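You operate a simulated robot arm through the tools that you are given. There is no shell and no other tool.

You are at the controls of a simulated two-armed robot. One attempt, no reset.

Task
Oil the sealer head and work its jaw in and out.
Fine: two to five drops, can back; gap knob round to its end stop, then back to its first stop. Set down upright: blue oil can.

It is judged by the outcome, as a careful person would: the job done as asked, and still so three seconds after it is handed in. It fails if anything else is knocked over, pushed out of place, dropped, spilled or broken.

Robot
Two 6-joint arms with two-finger parallel grippers on one trunk that stands fixed in place. Base frame: the origin is at the foot of the trunk, x ahead of it, y to its left, z up. Units: m, degrees, N and s.
The left shoulder is at [0.28, 0.185, 1.105], the right one opposite. With the tool pointing down near the work surface each hand reaches from about 0.5 to 0.92 m from the base axis, measured 20 degrees to its own side. Payload 1.57 kg a hand.
The tool frame of a hand sits at the grasp point between the pads (the TCP): z along the fingers, y along the line on which they close. The tips reach 0.03 m beyond it. Largest opening 0.08 m; finger width 0.017, thickness 0.012; the body of the gripper, 0.04 by 0.082 m, starts 0.08 m behind the TCP.
Orientation is that of the tool frame in the base frame, as a unit quaternion [x, y, z, w]. With the fingers straight down and closing along the base's y, the tool's x points along the base's -x, its y along +y and its z along -z.

Tools
- The arms move only by the tool apply_moves. It takes "left_series", "right_series" or both (then of equal length, played together; a hand with none holds still); each is a list of rows, each a list of 7 numbers: the turn, a rotation vector about the base's x, y, z in degrees, then the shift along the base's x, y, z in m, then the gripper command, from -1 (shut) to 1 (fully open), values between in proportion. In form: [[ax, ay, az, tx, ty, tz, grip], ...]. A call has 1 to 20 rows; each row is the pose to reach, as a shift and turn from the pose commanded when the call began. Rows are played at 5 a second. More than 0.05 m and 8.6 degrees between two rows, or a gripper value outside its range, and nothing of the call is played. Where a pose cannot be reached the arm comes as near as it can. A force on the tool above 40 N (or 10 N above the force at the start of the call, whichever is more), or a blocked arm, ends the call early, and 0.2 s more pass. Each finger travels about 0.153 m/s and halts on what it meets, pressing with about 24 N; the grip force reading is that of the motor and also rises with nothing between the fingers. The clock runs only during rows and for 0.2 s after the last one: add rows that repeat a pose to give the fingers time. It gives the time, the measured TCP pose, the force on the tool (base axes), the opening and the grip force at its end, in the units of the frame above (readings bear some noise), with the torque about the TCP (base axes, N m) and any sound that the robot's microphone picked up.
- Cameras (640 x 400 px; columns grow to the right, rows downward): "scene" is now at [0.2425, 0.0012, 1.5499]; the picture's right is [0.02, -1.00, 0.00], its down [-0.68, -0.02, -0.73] and it looks along [0.73, 0.02, -0.68] (base axes); focal length 321 px, centre (320, 200). "left" rides on the left gripper at [0.072, 0.007, -0.122] in its tool frame; the picture's right is [-0.09, 1.00, 0.00], its down [-0.84, -0.08, -0.54] and it looks along [-0.54, -0.05, 0.84] (tool axes); focal length 238 px, centre (320, 200). "right" rides on the right gripper at [0.072, -0.007, -0.122] in its tool frame; the picture's right is [0.09, 1.00, 0.00], its down [-0.84, 0.08, -0.54] and it looks along [-0.54, 0.05, 0.84] (tool axes); focal length 238 px, centre (320, 200). There is no depth. A picture from a camera that has moved, and an enlarged one, comes with that camera's place and axes in the base frame and with its lens.
- camera(camera): a new picture of that camera. No time passes.
- raise_lower(by): slides the trunk up (or, below 0, down) by that many m; the arms and the scene camera ride with it, the base frame stays. It gives what a move gives, with no picture.
- head_to(pan, tilt): turns the head with the scene camera to pan (to the left, within 86 degrees either way) and tilt (down, from -29 to 69), counted from straight ahead of the robot. It gives what a move gives.
- close_up(camera, box): a new picture of the part [left, top, right, bottom] of that camera's present view, enlarged. No time passes.
- hand_in(): hands the job in; it is judged then, once.

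Places have to be worked out from the pictures, the camera data and where the tool is seen. Open the grippers and draw the arms clear of the work before you hand the job in, unless the task says otherwise.

The tools are called after "Emit:" by a JSON object that holds its "api" and its "payload". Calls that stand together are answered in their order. apply_moves: Moves the arms, as the interface text tells. Its arguments: {"type":"object","properties":{"left_series":{"type":"array","items":{"type":"array","items":{"type":"number"}}},"right_series":{"type":"array","items":{"type":"array","items":{"type":"number"}}}},"required":[]} The other tools are called the same way: raise_lower (by) moves the trunk up or down; head_to (pan, tilt) turns the head that bears the scene camera; camera (camera) takes a picture; close_up (camera, box) takes an enlarged picture of a part of a camera's view; hand_in () hands the job in.

At the start:

```text
time_s: 0.0
left_ee_pos: [0.5711, 0.2143, 1.2257]
left_tool_rot: [0.001, 1.0, 0.0, 0.0]
left_contact_force: [-0.1, -0.6, 0.1]
left_ft_torque: [0.02, 0.0, -0.01]
left_grip_width: 0.0799
left_grip_force: 0.1
right_ee_pos: [0.5744, -0.2, 1.2255]
right_tool_rot: [-0.001, 1.0, 0.001, 0.0]
right_contact_force: [-0.9, 0.6, 1.3]
right_ft_torque: [0.0, 0.0, 0.02]
right_grip_width: 0.0803
right_grip_force: 0.1
trunk travel left (down, up): [-0.8, 0.19]
head pan, tilt (commanded): [1.3, 42.7]
```

scene: 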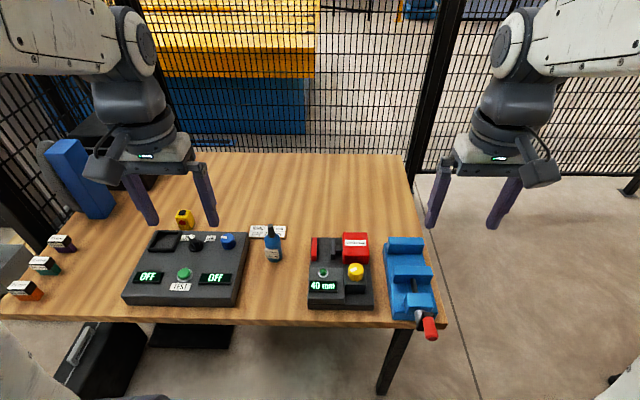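
right: 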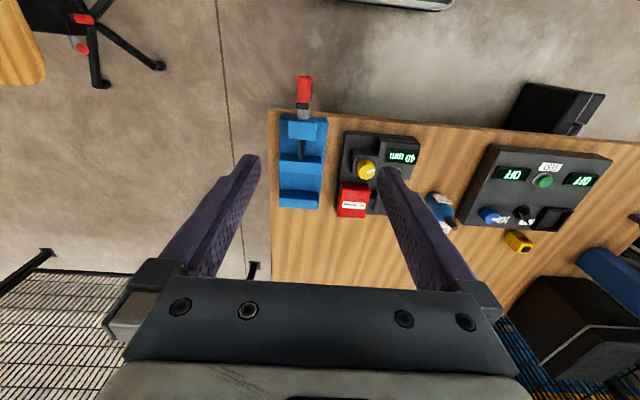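
left: 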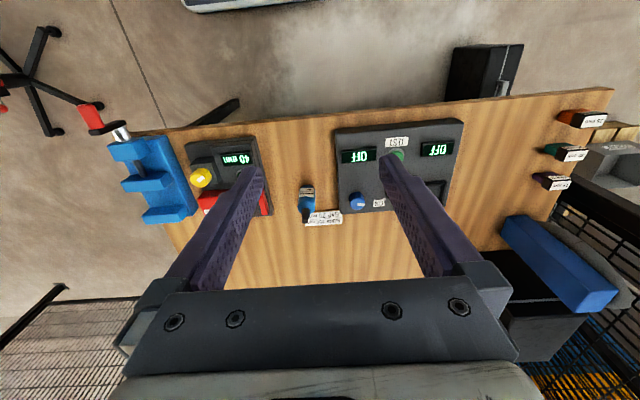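

I'll take enlarged views of the work area first to identify the sealer, oil can and knob.

Emit:
{"api": "close_up", "payload": {"camera": "scene", "box": [290, 220, 450, 320]}}

Emit:
{"api": "close_up", "payload": {"camera": "scene", "box": [220, 200, 320, 270]}}

Emit:
{"api": "close_up", "payload": {"camera": "scene", "box": [110, 200, 270, 310]}}

Emit:
{"api": "close_up", "payload": {"camera": "left", "box": [160, 100, 360, 250]}}

Emit:
{"api": "close_up", "payload": {"camera": "right", "box": [260, 90, 480, 240]}}

```text
4.00 times, centred on (370, 270) of scene
camera zoom: at [0.2425, 0.0012, 1.5499], right [0.02, -1.0, 0.0], down [-0.68, -0.02, -0.73], along [0.73, 0.02, -0.68], focal length 1283 px, centre (120, -80)
```

zoom: 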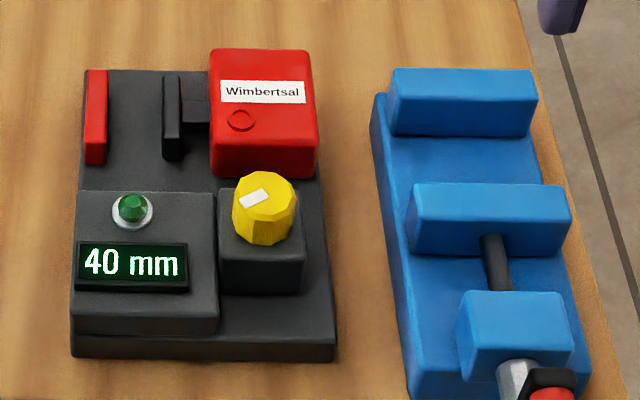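

```text
5.71 times, centred on (270, 235) of scene
camera zoom: at [0.2425, 0.0012, 1.5499], right [0.02, -1.0, 0.0], down [-0.68, -0.02, -0.73], along [0.73, 0.02, -0.68], focal length 1833 px, centre (606, 0)
```

zoom: 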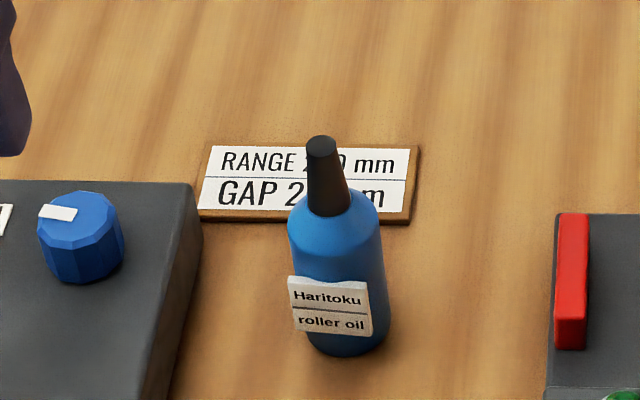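

```text
3.64 times, centred on (190, 255) of scene
camera zoom: at [0.2425, 0.0012, 1.5499], right [0.02, -1.0, 0.0], down [-0.68, -0.02, -0.73], along [0.73, 0.02, -0.68], focal length 1166 px, centre (793, 0)
```

zoom: 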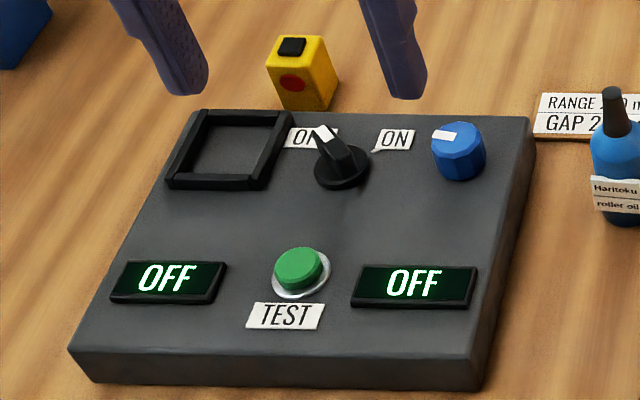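

```text
2.67 times, centred on (260, 175) of left
camera zoom: at [0.4984, 0.2215, 1.3476], right [0.09, 1.0, 0.0], down [0.84, -0.08, 0.54], along [0.54, -0.05, -0.84], focal length 636 px, centre (480, 267)
```

zoom: 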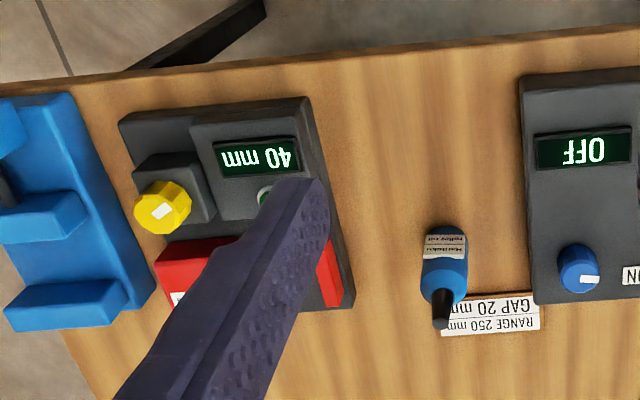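

```text
2.67 times, centred on (370, 165) of right
camera zoom: at [0.5035, -0.206, 1.3474], right [-0.09, 1.0, 0.0], down [0.84, 0.08, 0.54], along [0.54, 0.05, -0.84], focal length 636 px, centre (187, 293)
```

zoom: 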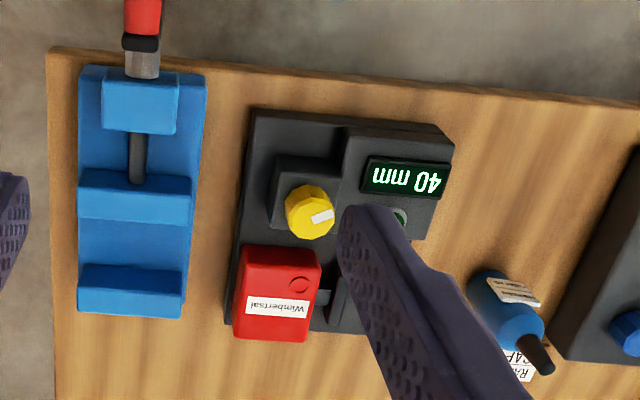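

The red "Wimbertsal" unit is the sealer, with the ring on its head as the likely oil port, and the yellow knob and 40 mm display belong to it. The can stands near (0.84, 0.155). I'll enlarge the details to measure them better before moving.

Emit:
{"api": "close_up", "payload": {"camera": "scene", "box": [335, 228, 375, 253]}}

Emit:
{"api": "close_up", "payload": {"camera": "scene", "box": [336, 256, 376, 281]}}

Emit:
{"api": "close_up", "payload": {"camera": "scene", "box": [246, 217, 310, 267]}}

Emit:
{"api": "close_up", "payload": {"camera": "right", "box": [330, 125, 420, 225]}}

Emit:
{"api": "close_up", "payload": {"camera": "left", "box": [280, 170, 360, 230]}}

Emit:
{"api": "close_up", "payload": {"camera": "scene", "box": [300, 232, 340, 257]}}

```text
16.00 times, centred on (355, 240) of scene
camera zoom: at [0.2425, 0.0012, 1.5499], right [0.02, -1.0, 0.0], down [-0.68, -0.02, -0.73], along [0.73, 0.02, -0.68], focal length 5131 px, centre (-240, -448)
```

zoom: 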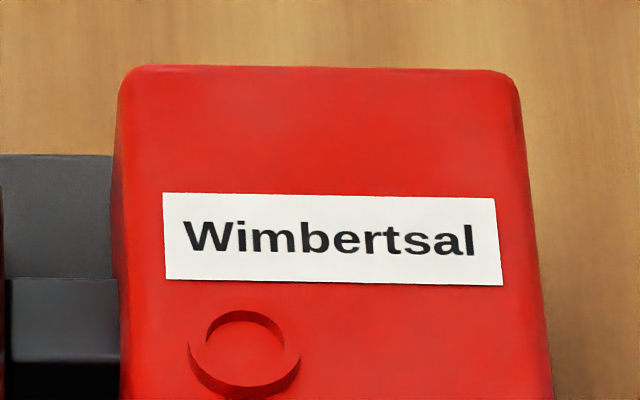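

```text
16.00 times, centred on (356, 268) of scene
camera zoom: at [0.2425, 0.0012, 1.5499], right [0.02, -1.0, 0.0], down [-0.68, -0.02, -0.73], along [0.73, 0.02, -0.68], focal length 5131 px, centre (-256, -896)
```

zoom: 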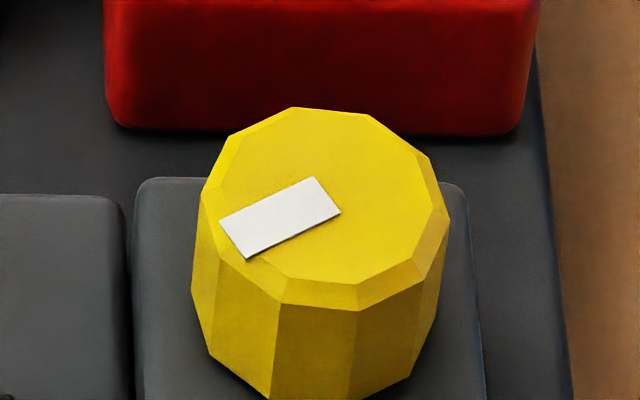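

```text
8.00 times, centred on (278, 242) of scene
camera zoom: at [0.2425, 0.0012, 1.5499], right [0.02, -1.0, 0.0], down [-0.68, -0.02, -0.73], along [0.73, 0.02, -0.68], focal length 2566 px, centre (656, -136)
```

zoom: 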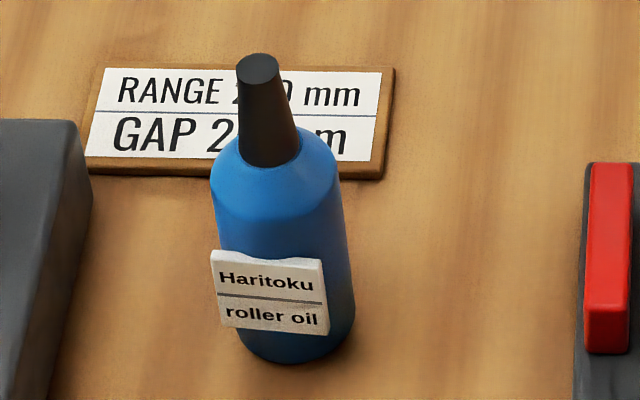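

```text
4.00 times, centred on (375, 175) of right
camera zoom: at [0.5035, -0.206, 1.3474], right [-0.09, 1.0, 0.0], down [0.84, 0.08, 0.54], along [0.54, 0.05, -0.84], focal length 953 px, centre (100, 300)
```

zoom: 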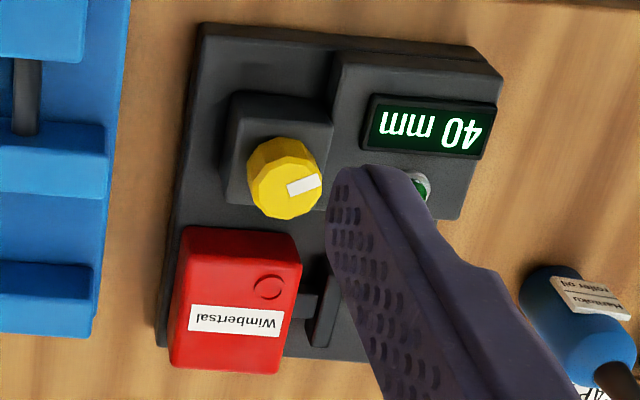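

```text
6.67 times, centred on (320, 200) of left
camera zoom: at [0.4984, 0.2215, 1.3476], right [0.09, 1.0, 0.0], down [0.84, -0.08, 0.54], along [0.54, -0.05, -0.84], focal length 1589 px, centre (320, 200)
```

zoom: 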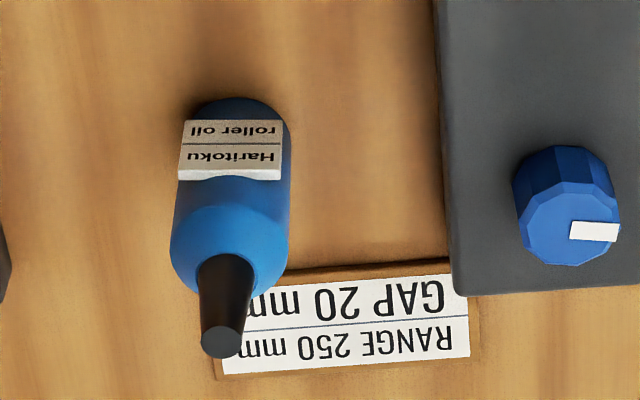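

```text
16.00 times, centred on (320, 244) of scene
camera zoom: at [0.2425, 0.0012, 1.5499], right [0.02, -1.0, 0.0], down [-0.68, -0.02, -0.73], along [0.73, 0.02, -0.68], focal length 5131 px, centre (320, -512)
```

zoom: 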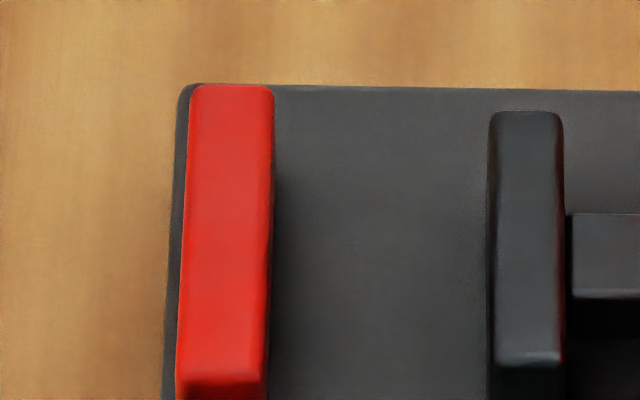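

Triangulating: the can axis is at about (0.851, 0.155), running from z 0.747 to 0.889 with a body about 46 mm across. The oil port is near (0.813, -0.071, 0.835) and the knob top near (0.731, -0.081, 0.864). First I'll pitch the left hand forward (fingers 30° below horizontal, yawed -8°) at a safe height.

Emit:
{"api": "apply_moves", "payload": {"left_series": [[-0.52, -7.49, -0.91, 0.006, -0.003, -0.025, 1], [-1.05, -14.98, -1.82, 0.012, -0.006, -0.05, 1], [-1.57, -22.46, -2.72, 0.018, -0.009, -0.075, 1], [-2.1, -29.95, -3.63, 0.025, -0.012, -0.1, 1], [-2.62, -37.44, -4.54, 0.031, -0.015, -0.125, 1], [-3.14, -44.93, -5.45, 0.037, -0.018, -0.15, 1], [-3.67, -52.41, -6.35, 0.043, -0.021, -0.175, 1], [-4.19, -59.9, -7.26, 0.05, -0.024, -0.2, 1], [-4.19, -59.9, -7.26, 0.05, -0.024, -0.2, 1]]}}

```text
time_s: 2.0
left_ee_pos: [0.7157, 0.1668, 1.0684]
left_tool_rot: [0.036, 0.872, -0.074, 0.483]
left_contact_force: [-0.6, 0.0, 0.4]
left_ft_torque: [-0.02, -0.01, -0.02]
left_grip_width: 0.08
left_grip_force: 0.1
left hand out of reach, approached as far as the arm can: row 4, 5, 6, 7, 8, 9
right_ee_pos: [0.5756, -0.2002, 1.2252]
right_tool_rot: [0.0, 1.0, 0.001, 0.0]
right_contact_force: [-0.8, -0.6, -0.7]
right_ft_torque: [-0.04, 0.04, 0.04]
right_grip_width: 0.0802
right_grip_force: 0.0
trunk travel left (down, up): [-0.8, 0.19]
head pan, tilt (commanded): [1.3, 42.7]
```

The reach limit kept the hand at (0.716, 0.167, 1.068), because a forward-pointing hand can't be that close to the trunk. I'll make a small safe forward and down move to see which reference the shift uses.

Emit:
{"api": "apply_moves", "payload": {"left_series": [[0, 0, 0, 0.02, 0, -0.015, 1], [0, 0, 0, 0.04, 0, -0.03, 1], [0, 0, 0, 0.06, 0, -0.05, 1], [0, 0, 0, 0.06, 0, -0.05, 1]]}}

```text
time_s: 3.0
left_ee_pos: [0.7749, 0.166, 1.019]
left_tool_rot: [0.037, 0.872, -0.077, 0.483]
left_contact_force: [0.4, -0.3, 0.3]
left_ft_torque: [-0.02, 0.0, 0.01]
left_grip_width: 0.0801
left_grip_force: 0.0
right_ee_pos: [0.5756, -0.2005, 1.225]
right_tool_rot: [0.001, 1.0, 0.001, 0.0]
right_contact_force: [-0.7, -0.1, -0.2]
right_ft_torque: [-0.01, 0.01, -0.01]
right_grip_width: 0.0799
right_grip_force: 0.1
trunk travel left (down, up): [-0.8, 0.19]
head pan, tilt (commanded): [1.3, 42.7]
```

Shifts count from the reached pose. I'll level the closing axis (it is tilted about 5.6°) and descend to a pre-grasp behind the can at about (0.755, 0.170, 0.90).

Emit:
{"api": "apply_moves", "payload": {"left_series": [[1.33, -0.62, -0.22, -0.005, 0.001, -0.03, 1], [2.66, -1.25, -0.45, -0.01, 0.002, -0.06, 1], [4.0, -1.87, -0.67, -0.015, 0.003, -0.09, 1], [5.33, -2.5, -0.9, -0.02, 0.004, -0.119, 1], [5.33, -2.5, -0.9, -0.02, 0.004, -0.119, 1]]}}

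Emit:
{"api": "camera", "payload": {"camera": "left"}}

Emit:
{"api": "camera", "payload": {"camera": "scene"}}

```text
time_s: 4.2
left_ee_pos: [0.8121, 0.1625, 0.9197]
left_tool_rot: [0.041, 0.87, -0.086, 0.483]
left_contact_force: [0.1, -1.3, -1.1]
left_ft_torque: [0.0, 0.01, 0.02]
left_grip_width: 0.0801
left_grip_force: 0.0
left hand out of reach, approached as far as the arm can: row 1, 2, 3, 4, 5
right_ee_pos: [0.576, -0.1993, 1.2251]
right_tool_rot: [0.0, 1.0, 0.0, 0.0]
right_contact_force: [0.3, -1.5, -0.2]
right_ft_torque: [0.01, 0.03, -0.04]
right_grip_width: 0.0801
right_grip_force: 0.0
trunk travel left (down, up): [-0.8, 0.19]
head pan, tilt (commanded): [1.3, 42.7]
```

```text
taken
camera left: at [0.6737, 0.1922, 0.9213], right [0.2, 0.98, -0.03], down [-0.02, 0.04, 1.0], along [0.98, -0.2, 0.03], focal length 238 px, centre (320, 200)
```

left: 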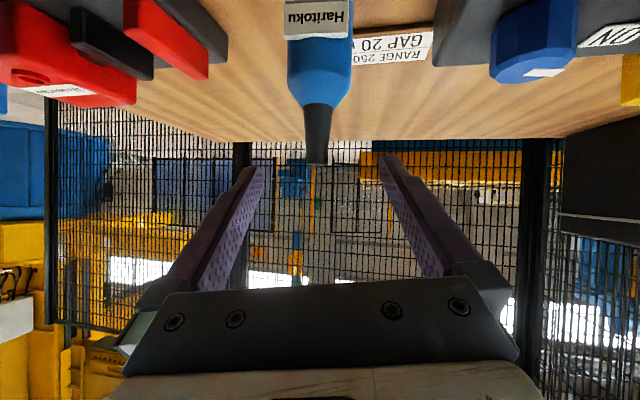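

```text
taken
camera scene: at [0.2428, 0.0013, 1.5499], right [0.02, -1.0, 0.0], down [-0.68, -0.02, -0.73], along [0.73, 0.02, -0.68], focal length 321 px, centre (320, 200)
```

scene: 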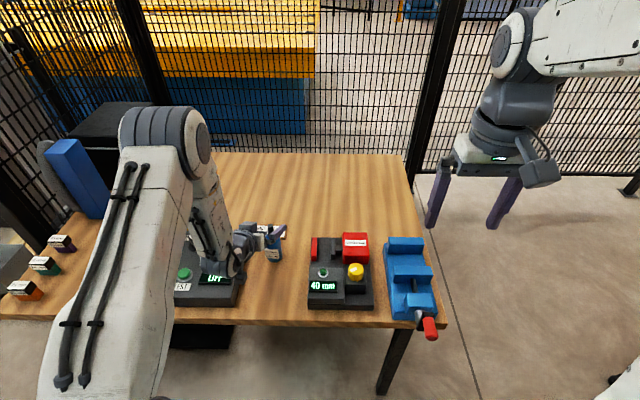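

The hand stopped at (0.812, 0.163, 0.920), so with the trunk this high the wrist can't get close while pointing forward. I'll raise both hands, then lower the trunk to flatten the forearm.

Emit:
{"api": "apply_moves", "payload": {"left_series": [[0, 0, 0, 0, 0, 0.04, 1], [0, 0, 0, 0, 0, 0.08, 1], [0, 0, 0, 0, 0, 0.12, 1], [0, 0, 0, 0, 0, 0.16, 1], [0, 0, 0, 0, 0, 0.2, 1], [0, 0, 0, 0, 0, 0.24, 1], [0, 0, 0, 0, 0, 0.28, 1], [0, 0, 0, 0, 0, 0.28, 1]], "right_series": [[0, 0, 0, 0, -0.01, 0.02, 1], [0, 0, 0, 0, -0.02, 0.04, 1], [0, 0, 0, 0, -0.03, 0.06, 1], [0, 0, 0, 0, -0.04, 0.08, 1], [0, 0, 0, 0, -0.05, 0.1, 1], [0, 0, 0, 0, -0.05, 0.1, 1], [0, 0, 0, 0, -0.05, 0.1, 1], [0, 0, 0, 0, -0.05, 0.1, 1]]}}

```text
time_s: 6.0
left_ee_pos: [0.8119, 0.1634, 1.2017]
left_tool_rot: [0.04, 0.871, -0.085, 0.482]
left_contact_force: [0.1, -0.6, 0.1]
left_ft_torque: [0.0, 0.0, 0.0]
left_grip_width: 0.0799
left_grip_force: 0.0
right_ee_pos: [0.5745, -0.2503, 1.3254]
right_tool_rot: [-0.001, 1.0, 0.0, 0.0]
right_contact_force: [-0.5, 0.4, 0.0]
right_ft_torque: [0.04, 0.0, 0.0]
right_grip_width: 0.08
right_grip_force: 0.1
trunk travel left (down, up): [-0.8, 0.19]
head pan, tilt (commanded): [1.3, 42.7]
```

Both hands are high and clear (left 1.20, right 1.325). I'm lowering the trunk by 0.25 m.

Emit:
{"api": "raise_lower", "payload": {"by": -0.25}}

Emit:
{"api": "camera", "payload": {"camera": "scene"}}

Emit:
{"api": "camera", "payload": {"camera": "left"}}

```text
time_s: 8.6
left_ee_pos: [0.8125, 0.1629, 0.9522]
left_tool_rot: [0.04, 0.871, -0.085, 0.482]
left_contact_force: [0.3, -0.2, 0.2]
left_ft_torque: [0.0, -0.03, 0.01]
left_grip_width: 0.0802
left_grip_force: 0.1
right_ee_pos: [0.5754, -0.2492, 1.0744]
right_tool_rot: [0.0, 1.0, -0.001, 0.0]
right_contact_force: [0.9, 0.3, 0.7]
right_ft_torque: [0.0, 0.02, 0.0]
right_grip_width: 0.0801
right_grip_force: 0.1
trunk travel left (down, up): [-0.55, 0.44]
head pan, tilt (commanded): [1.3, 42.7]
```

```text
taken
camera scene: at [0.2425, 0.0012, 1.3], right [0.02, -1.0, 0.0], down [-0.68, -0.02, -0.73], along [0.73, 0.02, -0.68], focal length 321 px, centre (320, 200)
```

scene: 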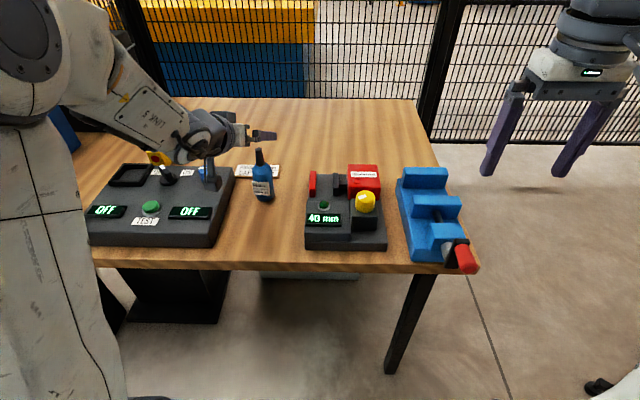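

```text
taken
camera left: at [0.6738, 0.1923, 0.9539], right [0.2, 0.98, -0.03], down [-0.02, 0.04, 1.0], along [0.98, -0.2, 0.03], focal length 238 px, centre (320, 200)
```

left: 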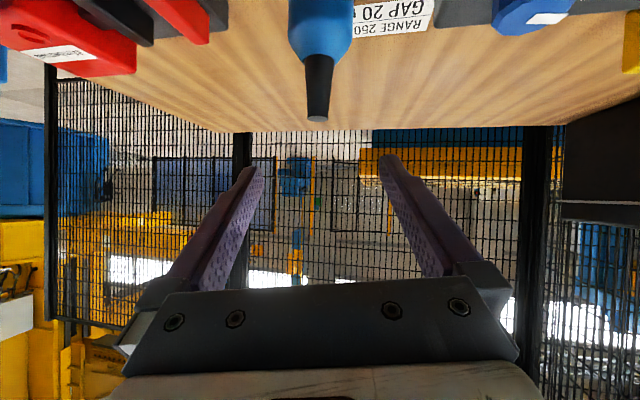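

Forearm is flatter now. I'll draw back and correct the hand's levelness while going down to the pre-grasp (0.74, 0.173, 0.86).

Emit:
{"api": "apply_moves", "payload": {"left_series": [[2.0, -0.85, -0.05, -0.03, 0.004, 0, 1], [4.0, -1.7, -0.1, -0.06, 0.008, -0.005, 1], [5.95, -2.54, -0.14, -0.073, 0.01, -0.03, 1], [5.95, -2.54, -0.14, -0.073, 0.01, -0.06, 1], [5.95, -2.54, -0.14, -0.073, 0.01, -0.09, 1], [5.95, -2.54, -0.14, -0.073, 0.01, -0.09, 1]]}}

Emit:
{"api": "camera", "payload": {"camera": "left"}}

Emit:
{"api": "close_up", "payload": {"camera": "scene", "box": [180, 120, 300, 210]}}

Emit:
{"api": "close_up", "payload": {"camera": "scene", "box": [296, 156, 396, 256]}}

```text
time_s: 10.0
left_ee_pos: [0.7422, 0.1767, 0.8726]
left_tool_rot: [0.068, 0.864, -0.045, 0.497]
left_contact_force: [0.0, -0.1, 0.3]
left_ft_torque: [-0.01, 0.02, -0.03]
left_grip_width: 0.0801
left_grip_force: 0.1
left hand out of reach, approached as far as the arm can: row 5, 6
right_ee_pos: [0.5758, -0.2491, 1.0748]
right_tool_rot: [0.0, 1.0, 0.0, 0.0]
right_contact_force: [0.6, -0.1, 0.0]
right_ft_torque: [-0.03, 0.01, 0.0]
right_grip_width: 0.08
right_grip_force: 0.0
trunk travel left (down, up): [-0.55, 0.44]
head pan, tilt (commanded): [1.3, 42.7]
```

```text
taken
camera left: at [0.6027, 0.2083, 0.8714], right [0.21, 0.98, 0.07], down [-0.06, -0.06, 1.0], along [0.98, -0.21, 0.05], focal length 238 px, centre (320, 200)
```

left: 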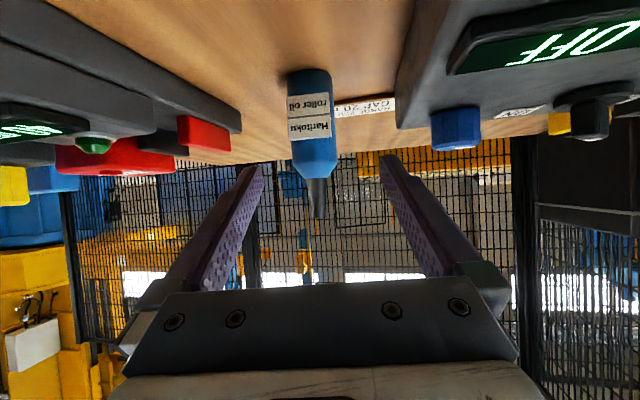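

```text
4.44 times, centred on (240, 165) of scene
camera zoom: at [0.2424, 0.0012, 1.2999], right [0.02, -1.0, 0.0], down [-0.68, -0.02, -0.73], along [0.73, 0.02, -0.68], focal length 1425 px, centre (676, 356)
```

zoom: 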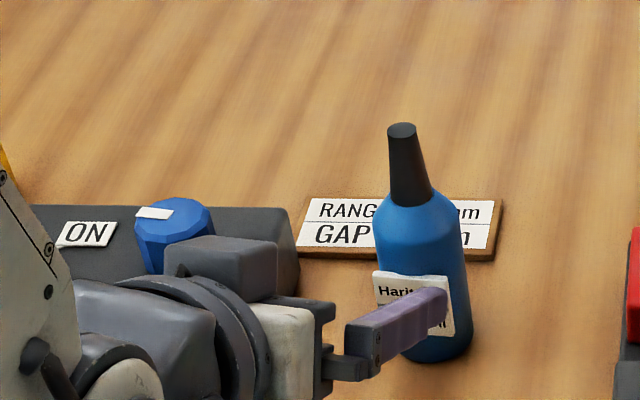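

```text
4.00 times, centred on (346, 206) of scene
camera zoom: at [0.2424, 0.0012, 1.2999], right [0.02, -1.0, 0.0], down [-0.68, -0.02, -0.73], along [0.73, 0.02, -0.68], focal length 1283 px, centre (216, 176)
```

zoom: 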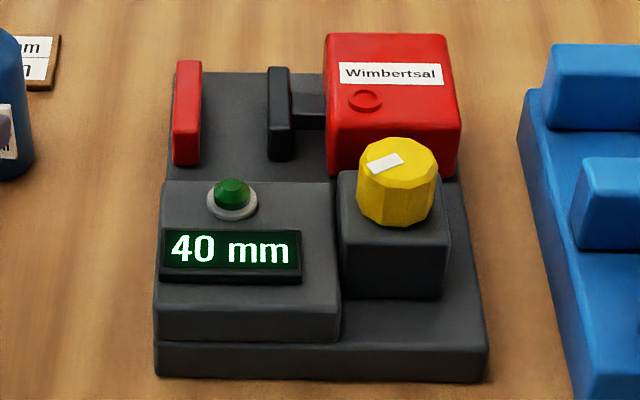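

The hand is level now at (0.742, 0.177, 0.873), pointing azimuth about -9.7°. I'll take close-ups from the left camera to locate the can precisely relative to the fingers.

Emit:
{"api": "close_up", "payload": {"camera": "left", "box": [200, 50, 420, 230]}}

Emit:
{"api": "close_up", "payload": {"camera": "scene", "box": [236, 140, 292, 206]}}

```text
2.22 times, centred on (310, 140) of left
camera zoom: at [0.6027, 0.2083, 0.8714], right [0.21, 0.98, 0.07], down [-0.06, -0.06, 1.0], along [0.98, -0.21, 0.05], focal length 530 px, centre (342, 333)
```

zoom: 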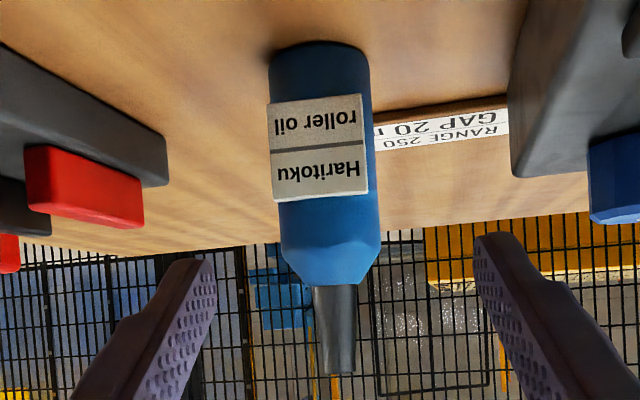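

```text
6.06 times, centred on (264, 173) of scene
camera zoom: at [0.2424, 0.0012, 1.2999], right [0.02, -1.0, 0.0], down [-0.68, -0.02, -0.73], along [0.73, 0.02, -0.68], focal length 1944 px, centre (659, 364)
```

zoom: 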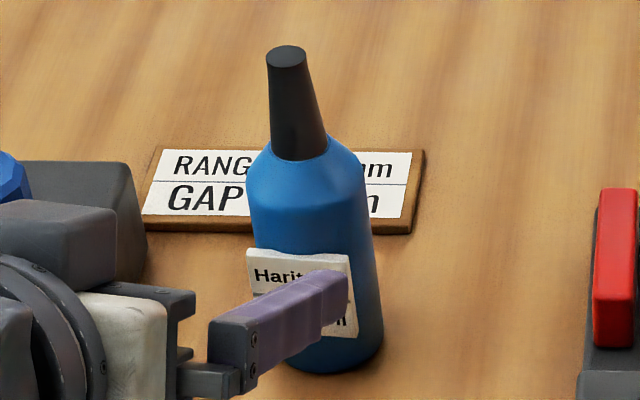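

The can axis works out to about (0.8405, 0.1525), with the table at z about 0.76, body top about 0.843 and tip about 0.90. I'll advance partway along the approach line and re-check the alignment.

Emit:
{"api": "apply_moves", "payload": {"left_series": [[0, 0, 0, 0.01, -0.009, -0.005, 1], [0, 0, 0, 0.024, -0.0115, -0.017, 1], [0, 0, 0, 0.042, -0.0145, -0.03, 1], [0, 0, 0, 0.05, -0.0158, -0.036, 1], [0, 0, 0, 0.05, -0.0158, -0.036, 1]]}}

Emit:
{"api": "camera", "payload": {"camera": "left"}}

Emit:
{"api": "close_up", "payload": {"camera": "scene", "box": [216, 140, 296, 206]}}

```text
time_s: 11.2
left_ee_pos: [0.7996, 0.1652, 0.8433]
left_tool_rot: [0.065, 0.865, -0.049, 0.495]
left_contact_force: [-0.2, -0.6, 0.3]
left_ft_torque: [-0.01, 0.0, 0.01]
left_grip_width: 0.0799
left_grip_force: 0.0
left hand out of reach, approached as far as the arm can: row 1, 2, 3, 4, 5
right_ee_pos: [0.5745, -0.2492, 1.0744]
right_tool_rot: [0.0, 1.0, 0.001, 0.001]
right_contact_force: [0.0, 0.5, -0.4]
right_ft_torque: [-0.01, 0.01, 0.02]
right_grip_width: 0.0798
right_grip_force: 0.0
trunk travel left (down, up): [-0.55, 0.44]
head pan, tilt (commanded): [1.3, 42.7]
```

```text
taken
camera left: at [0.6606, 0.1944, 0.8437], right [0.21, 0.98, 0.06], down [-0.06, -0.05, 1.0], along [0.98, -0.21, 0.04], focal length 238 px, centre (320, 200)
```

left: 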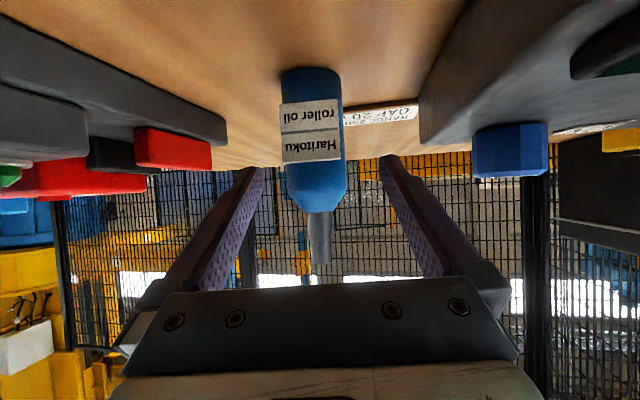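

```text
6.06 times, centred on (256, 173) of scene
camera zoom: at [0.2425, 0.0012, 1.2999], right [0.02, -1.0, 0.0], down [-0.68, -0.02, -0.73], along [0.73, 0.02, -0.68], focal length 1944 px, centre (708, 364)
```

zoom: 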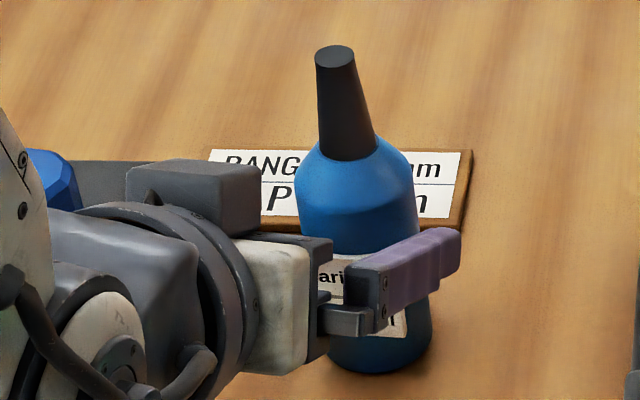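

The reach limit still biases the pose slightly. I'll go up, lower the trunk another 0.12 m, and come back for a comfortable reach.

Emit:
{"api": "apply_moves", "payload": {"left_series": [[0, 0, 0, 0, -0.003, 0.03, 1], [0, 0, 0, 0, -0.003, 0.07, 1], [0, 0, 0, 0, -0.003, 0.11, 1], [0, 0, 0, 0, -0.003, 0.15, 1], [0, 0, 0, 0, -0.003, 0.15, 1]], "right_series": [[0, 0, 0, 0, 0, 0.03, 1], [0, 0, 0, 0, 0, 0.06, 1], [0, 0, 0, 0, 0, 0.09, 1], [0, 0, 0, 0, 0, 0.12, 1], [0, 0, 0, 0, 0, 0.12, 1]]}}

Emit:
{"api": "raise_lower", "payload": {"by": -0.12}}

```text
time_s: 12.4
left_ee_pos: [0.7992, 0.1606, 0.9962]
left_tool_rot: [0.069, 0.863, -0.04, 0.499]
left_contact_force: [0.3, 0.3, -0.2]
left_ft_torque: [0.0, -0.02, -0.01]
left_grip_width: 0.08
left_grip_force: 0.0
right_ee_pos: [0.5742, -0.2496, 1.196]
right_tool_rot: [0.0, 1.0, 0.0, 0.0]
right_contact_force: [0.6, -0.7, 0.5]
right_ft_torque: [0.02, 0.0, 0.03]
right_grip_width: 0.08
right_grip_force: 0.1
trunk travel left (down, up): [-0.55, 0.44]
head pan, tilt (commanded): [1.3, 42.7]
```

```text
time_s: 13.9
left_ee_pos: [0.7995, 0.1604, 0.8753]
left_tool_rot: [0.068, 0.863, -0.039, 0.498]
left_contact_force: [0.2, -0.6, 0.1]
left_ft_torque: [0.0, -0.02, -0.01]
left_grip_width: 0.0802
left_grip_force: 0.0
right_ee_pos: [0.5747, -0.2491, 1.0743]
right_tool_rot: [0.0, 1.0, 0.0, 0.001]
right_contact_force: [0.5, -0.6, 0.3]
right_ft_torque: [0.01, 0.03, 0.0]
right_grip_width: 0.0803
right_grip_force: 0.1
trunk travel left (down, up): [-0.43, 0.56]
head pan, tilt (commanded): [1.3, 42.7]
```

Pose is clean now: pitch 30°, closing axis level. I'll advance to the grasp pose around the can body, fingers still open.

Emit:
{"api": "apply_moves", "payload": {"left_series": [[0, 0, 0, -0.008, 0.0005, -0.02, 1], [0, 0, 0, -0.0145, 0.001, -0.038, 1], [0, 0, 0, -0.002, -0.001, -0.045, 1], [0, 0, 0, 0.0111, -0.0031, -0.0528, 1], [0, 0, 0, 0.026, -0.0055, -0.0615, 1], [0, 0, 0, 0.041, -0.0079, -0.0703, 1], [0, 0, 0, 0.041, -0.0079, -0.0703, 1]]}}

Emit:
{"api": "camera", "payload": {"camera": "left"}}

Emit:
{"api": "camera", "payload": {"camera": "scene"}}

```text
time_s: 15.5
left_ee_pos: [0.8411, 0.1527, 0.8051]
left_tool_rot: [0.068, 0.863, -0.04, 0.499]
left_contact_force: [0.4, 0.2, -0.1]
left_ft_torque: [0.0, 0.0, 0.02]
left_grip_width: 0.08
left_grip_force: 0.1
right_ee_pos: [0.5741, -0.2489, 1.0738]
right_tool_rot: [0.0, 1.0, 0.0, 0.001]
right_contact_force: [0.2, 0.1, -0.1]
right_ft_torque: [0.02, 0.0, -0.01]
right_grip_width: 0.0798
right_grip_force: 0.1
trunk travel left (down, up): [-0.43, 0.56]
head pan, tilt (commanded): [1.3, 42.7]
```

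```text
taken
camera left: at [0.7016, 0.1839, 0.8041], right [0.2, 0.98, 0.08], down [-0.06, -0.07, 1.0], along [0.98, -0.21, 0.05], focal length 238 px, centre (320, 200)
```

left: 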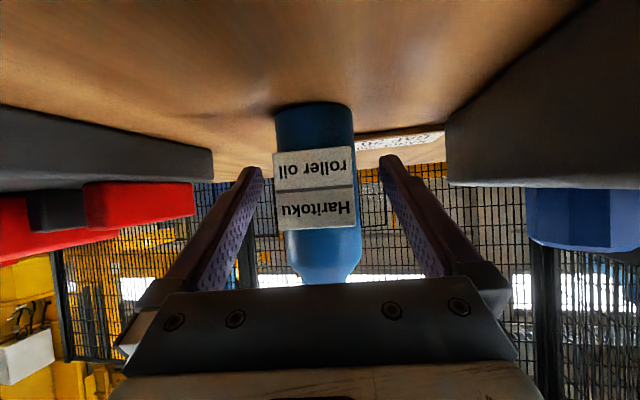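

```text
taken
camera scene: at [0.2424, 0.0012, 1.1799], right [0.02, -1.0, 0.0], down [-0.68, -0.02, -0.73], along [0.73, 0.02, -0.68], focal length 321 px, centre (320, 200)
```

scene: 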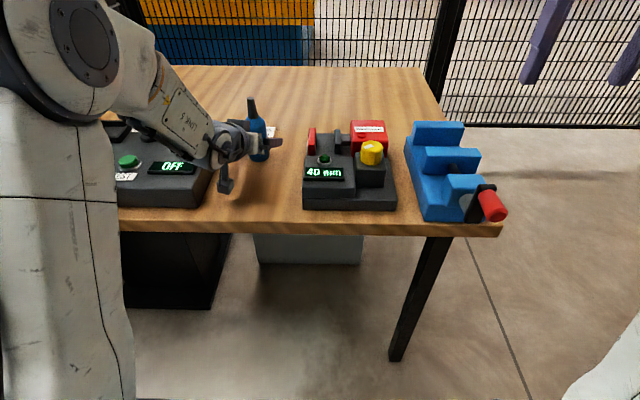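

The can sits centred between the open fingers, with the label inside the gap. I'm closing the gripper in place.

Emit:
{"api": "apply_moves", "payload": {"left_series": [[0, 0, 0, 0, 0, 0, 0.4], [0, 0, 0, 0, 0, 0, 0.2], [0, 0, 0, 0, 0, 0, 0.0], [0, 0, 0, 0, 0, 0, -1], [0, 0, 0, 0, 0, 0, -1], [0, 0, 0, 0, 0, 0, -1]]}}

Emit:
{"api": "camera", "payload": {"camera": "left"}}

Emit:
{"api": "close_up", "payload": {"camera": "scene", "box": [200, 80, 300, 200]}}

```text
time_s: 16.9
left_ee_pos: [0.8405, 0.153, 0.8052]
left_tool_rot: [0.069, 0.863, -0.04, 0.499]
left_contact_force: [1.3, 0.3, -0.4]
left_ft_torque: [-0.06, -0.04, 0.0]
left_grip_width: 0.0454
left_grip_force: 24.0
right_ee_pos: [0.5737, -0.2498, 1.0736]
right_tool_rot: [0.0, 1.0, 0.0, 0.0]
right_contact_force: [-0.5, -0.1, -0.3]
right_ft_torque: [-0.02, -0.02, 0.02]
right_grip_width: 0.0799
right_grip_force: 0.0
trunk travel left (down, up): [-0.43, 0.56]
head pan, tilt (commanded): [1.3, 42.7]
```

```text
taken
camera left: at [0.7015, 0.184, 0.8042], right [0.2, 0.98, 0.08], down [-0.06, -0.07, 1.0], along [0.98, -0.21, 0.05], focal length 238 px, centre (320, 200)
```

left: 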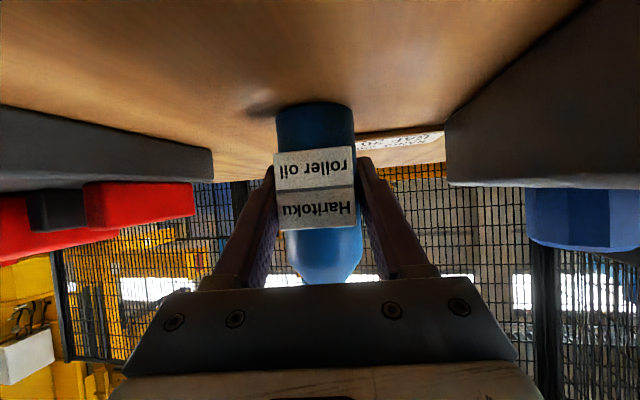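

```text
3.33 times, centred on (250, 140) of scene
camera zoom: at [0.2425, 0.0012, 1.1799], right [0.02, -1.0, 0.0], down [-0.68, -0.02, -0.73], along [0.73, 0.02, -0.68], focal length 1069 px, centre (553, 400)
```

zoom: 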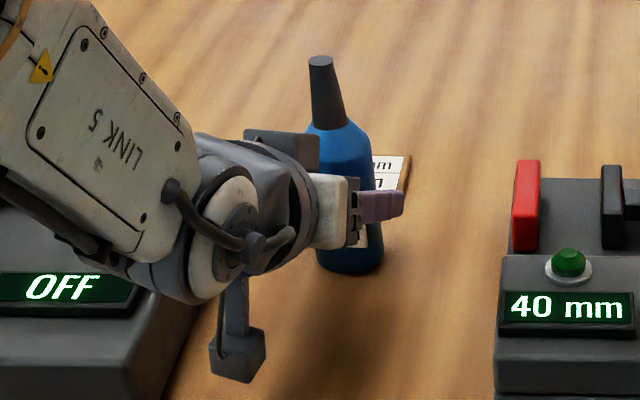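

Gripped at 45.4 mm with 24 N. I'm lifting straight up about 0.14 m and checking that the can is held steadily.

Emit:
{"api": "apply_moves", "payload": {"left_series": [[0, 0, 0, 0, 0, 0.01, -1], [0, 0, 0, 0, 0, 0.035, -1], [0, 0, 0, 0, 0, 0.07, -1], [0, 0, 0, 0, 0, 0.105, -1], [0, 0, 0, 0, 0, 0.14, -1], [0, 0, 0, 0, 0, 0.14, -1]]}}

Emit:
{"api": "camera", "payload": {"camera": "left"}}

Emit:
{"api": "close_up", "payload": {"camera": "scene", "box": [200, 30, 300, 150]}}

Emit:
{"api": "close_up", "payload": {"camera": "scene", "box": [290, 110, 410, 220]}}

```text
time_s: 18.3
left_ee_pos: [0.8392, 0.155, 0.9437]
left_tool_rot: [0.068, 0.863, -0.039, 0.499]
left_contact_force: [-0.5, -0.4, -1.5]
left_ft_torque: [0.01, 0.01, 0.0]
left_grip_width: 0.0452
left_grip_force: 23.8
right_ee_pos: [0.5752, -0.2497, 1.075]
right_tool_rot: [0.001, 1.0, 0.0, 0.0]
right_contact_force: [0.2, -0.5, 0.3]
right_ft_torque: [-0.01, 0.02, -0.01]
right_grip_width: 0.08
right_grip_force: 0.2
trunk travel left (down, up): [-0.43, 0.56]
head pan, tilt (commanded): [1.3, 42.7]
```

```text
taken
camera left: at [0.7003, 0.1845, 0.9431], right [0.2, 0.98, 0.08], down [-0.06, -0.07, 1.0], along [0.98, -0.21, 0.05], focal length 238 px, centre (320, 200)
```

left: 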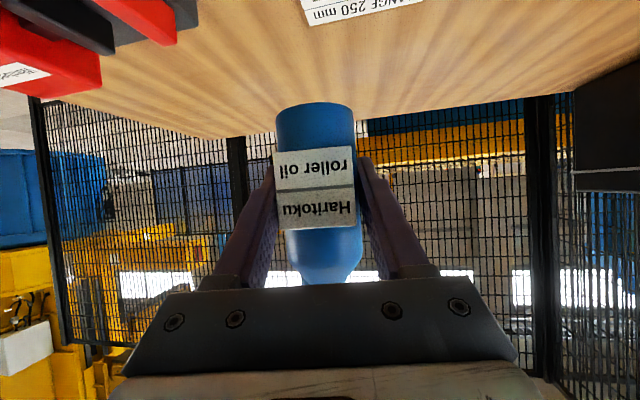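

```text
3.33 times, centred on (250, 90) of scene
camera zoom: at [0.2426, 0.0013, 1.1799], right [0.02, -1.0, 0.0], down [-0.68, -0.02, -0.73], along [0.73, 0.02, -0.68], focal length 1069 px, centre (553, 567)
```

zoom: 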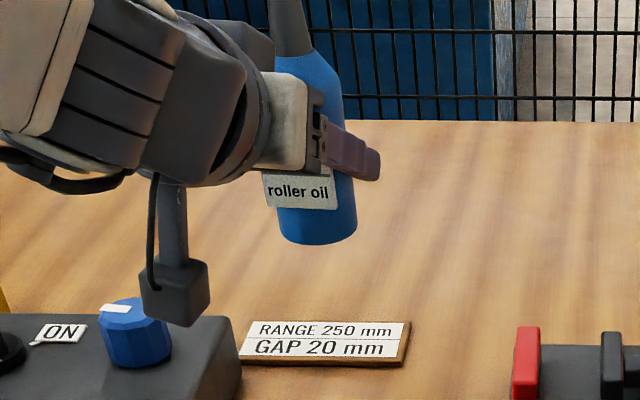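

```text
3.64 times, centred on (350, 165) of scene
camera zoom: at [0.2426, 0.0013, 1.1799], right [0.02, -1.0, 0.0], down [-0.68, -0.02, -0.73], along [0.73, 0.02, -0.68], focal length 1166 px, centre (211, 327)
```

zoom: 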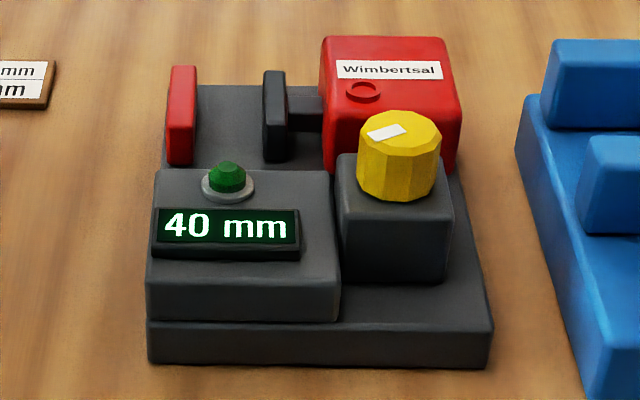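

The can is held upright with no slip. Next I'll carry it at z about 0.945 to the port while pitching the hand level, which leans the can only 30° back.

Emit:
{"api": "apply_moves", "payload": {"left_series": [[0, 0, 0, 0.0025, -0.033, 0.002, -1], [0, 0, 0, 0.005, -0.066, 0.002, -1], [-0.94, -5.93, 0, 0.0075, -0.099, 0.002, -1], [-1.88, -11.85, 0, 0.01, -0.132, 0.002, -1], [-2.81, -17.78, 0, 0.0125, -0.165, 0.002, -1], [-3.75, -23.7, 0, 0.015, -0.198, 0.002, -1], [-4.69, -29.63, 0, 0.0171, -0.2314, 0.002, -1], [-4.69, -29.63, 0, 0.0171, -0.2314, 0.002, -1]]}}

Emit:
{"api": "camera", "payload": {"camera": "left"}}

Emit:
{"api": "camera", "payload": {"camera": "scene"}}

```text
time_s: 20.1
left_ee_pos: [0.8565, -0.0763, 0.9473]
left_tool_rot: [0.057, 0.704, -0.055, 0.706]
left_contact_force: [-4.1, 14.6, -1.6]
left_ft_torque: [1.16, 0.36, -1.82]
left_grip_width: 0.0449
left_grip_force: 24.4
left hand out of reach, approached as far as the arm can: row 3, 4
right_ee_pos: [0.5729, -0.2497, 1.0753]
right_tool_rot: [0.0, 1.0, 0.0, 0.0]
right_contact_force: [0.6, -0.5, -0.4]
right_ft_torque: [0.0, 0.01, -0.01]
right_grip_width: 0.08
right_grip_force: 0.0
trunk travel left (down, up): [-0.43, 0.56]
head pan, tilt (commanded): [1.3, 42.7]
```

```text
taken
camera left: at [0.7364, -0.0497, 0.8754], right [0.16, 0.98, 0.09], down [-0.55, 0.01, 0.84], along [0.82, -0.18, 0.54], focal length 238 px, centre (320, 200)
```

left: 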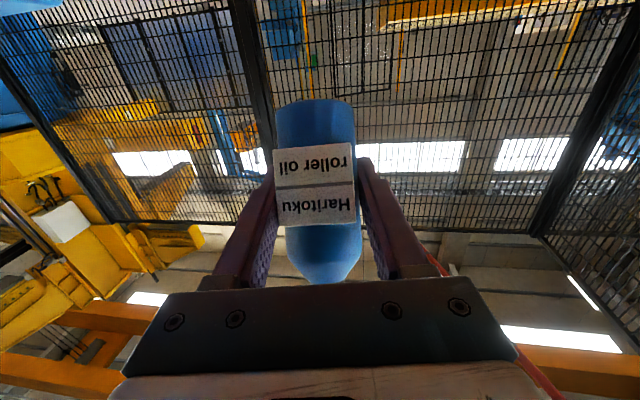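

```text
taken
camera scene: at [0.2423, 0.002, 1.1799], right [0.02, -1.0, 0.0], down [-0.68, -0.02, -0.73], along [0.73, 0.02, -0.68], focal length 321 px, centre (320, 200)
```

scene: 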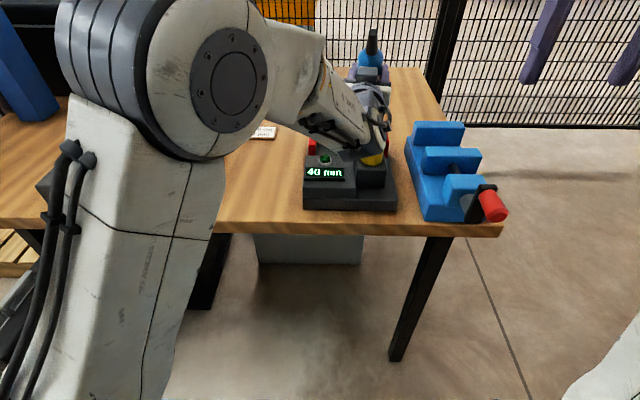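

The force reading (14.6 N in +y) means the camera stalk under my hand is touching the yellow knob. I'll back off in +y and up right away.

Emit:
{"api": "apply_moves", "payload": {"left_series": [[0, 0, 0, 0.0, 0.012, 0.002, -1], [0, 0, 0, 0.0, 0.02, 0.02, -1], [0, 0, 0, 0.0, 0.025, 0.06, -1], [0, 0, 0, 0.0, 0.025, 0.1, -1], [0, 0, 0, 0.0, 0.025, 0.1, -1]]}}

Emit:
{"api": "close_up", "payload": {"camera": "scene", "box": [290, 110, 410, 220]}}

Emit:
{"api": "camera", "payload": {"camera": "scene"}}

```text
time_s: 21.3
left_ee_pos: [0.8588, -0.0518, 1.0454]
left_tool_rot: [0.056, 0.705, -0.057, 0.704]
left_contact_force: [0.0, 0.5, -2.2]
left_ft_torque: [-0.02, 0.02, -0.01]
left_grip_width: 0.045
left_grip_force: 23.7
right_ee_pos: [0.5744, -0.2497, 1.0745]
right_tool_rot: [0.0, 1.0, 0.001, -0.001]
right_contact_force: [0.1, 0.2, 0.4]
right_ft_torque: [0.02, 0.0, -0.04]
right_grip_width: 0.0799
right_grip_force: 0.1
trunk travel left (down, up): [-0.43, 0.56]
head pan, tilt (commanded): [1.3, 42.7]
```

```text
3.64 times, centred on (350, 165) of scene
camera zoom: at [0.2426, 0.0012, 1.1799], right [0.02, -1.0, 0.0], down [-0.68, -0.02, -0.73], along [0.73, 0.02, -0.68], focal length 1166 px, centre (211, 327)
```

zoom: 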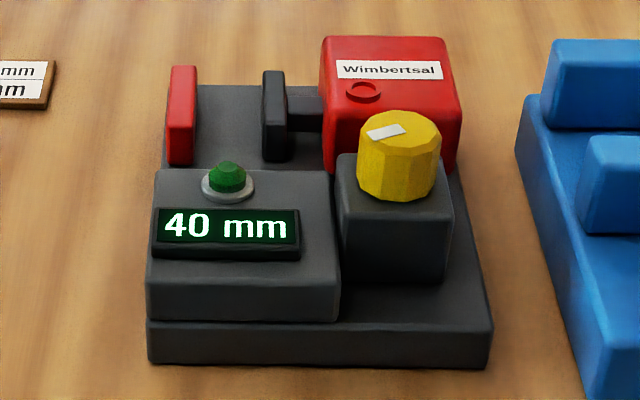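

```text
taken
camera scene: at [0.2426, 0.0012, 1.1799], right [0.02, -1.0, 0.0], down [-0.68, -0.02, -0.73], along [0.73, 0.02, -0.68], focal length 321 px, centre (320, 200)
```

scene: 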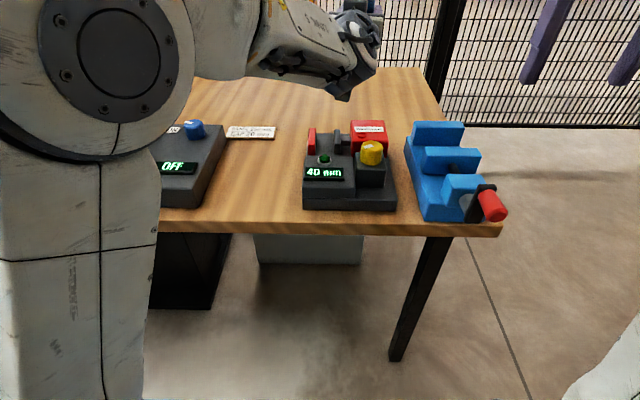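

The sealer, knob and display look exactly as before, so nothing moved. I'm now rolling the can sideways to about 77° tilt up here, with the nozzle tip aligned over the port in plan view.

Emit:
{"api": "apply_moves", "payload": {"left_series": [[8.222, -1.328, 0, 0.0012, 0.0057, 0, -1], [16.444, -2.656, 0, 0.0025, 0.0114, 0, -1], [24.666, -3.984, 0, 0.0037, 0.0171, 0, -1], [32.888, -5.312, 0, 0.0049, 0.0228, 0, -1], [41.11, -6.64, 0, 0.0062, 0.0286, 0, -1], [49.332, -7.968, 0, 0.0074, 0.0343, 0, -1], [57.554, -9.296, 0, 0.0086, 0.04, 0, -1], [65.776, -10.624, 0, 0.0098, 0.0457, 0, -1], [74.0, -11.95, 0, 0.0111, 0.0514, 0, -1], [74.0, -11.95, 0, 0.0111, 0.0514, 0, -1]]}}

Emit:
{"api": "camera", "payload": {"camera": "scene"}}

Emit:
{"api": "camera", "payload": {"camera": "left"}}

Emit:
{"api": "camera", "payload": {"camera": "right"}}

```text
time_s: 23.5
left_ee_pos: [0.8691, -0.0014, 1.0473]
left_tool_rot: [0.475, 0.524, 0.384, 0.594]
left_contact_force: [-0.2, -0.1, -1.7]
left_ft_torque: [0.0, 0.01, 0.0]
left_grip_width: 0.0452
left_grip_force: 23.6
right_ee_pos: [0.5754, -0.2498, 1.0743]
right_tool_rot: [0.0, 1.0, -0.001, 0.0]
right_contact_force: [0.3, -0.9, -0.2]
right_ft_torque: [0.01, 0.04, 0.0]
right_grip_width: 0.08
right_grip_force: 0.0
trunk travel left (down, up): [-0.43, 0.56]
head pan, tilt (commanded): [1.3, 42.7]
```

```text
taken
camera scene: at [0.2425, 0.0012, 1.1799], right [0.02, -1.0, 0.0], down [-0.68, -0.02, -0.73], along [0.73, 0.02, -0.68], focal length 321 px, centre (320, 200)
```

scene: 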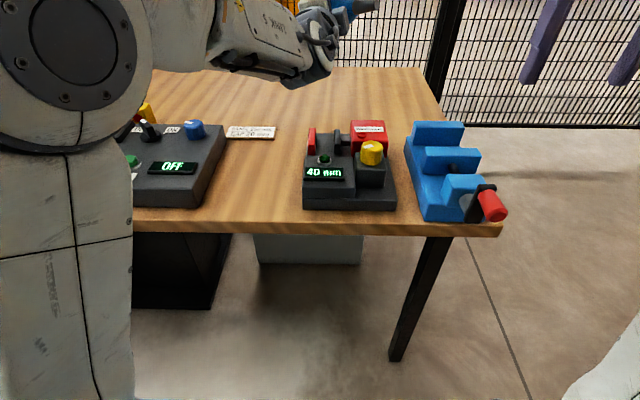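

```text
taken
camera left: at [0.7593, 0.0888, 1.0355], right [0.03, 0.17, 0.99], down [-0.67, -0.73, 0.14], along [0.74, -0.66, 0.09], focal length 238 px, centre (320, 200)
```

left: 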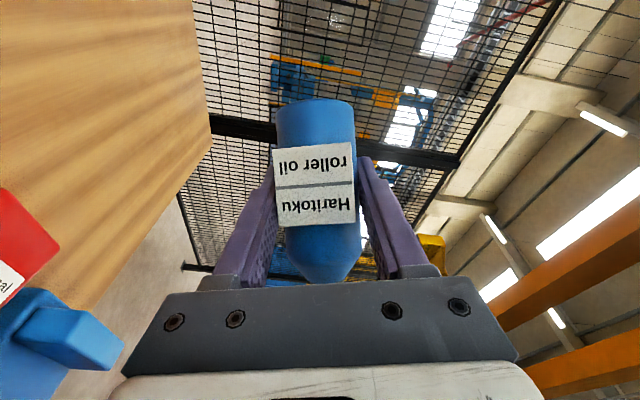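

```text
taken
camera right: at [0.503, -0.256, 1.1967], right [-0.09, 1.0, 0.0], down [0.84, 0.08, 0.54], along [0.54, 0.05, -0.84], focal length 238 px, centre (320, 200)
```

right: 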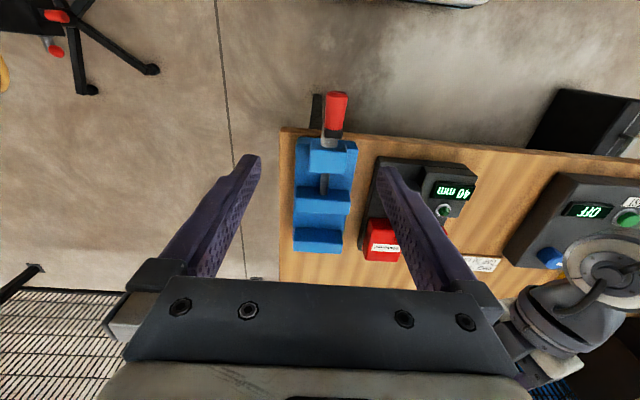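

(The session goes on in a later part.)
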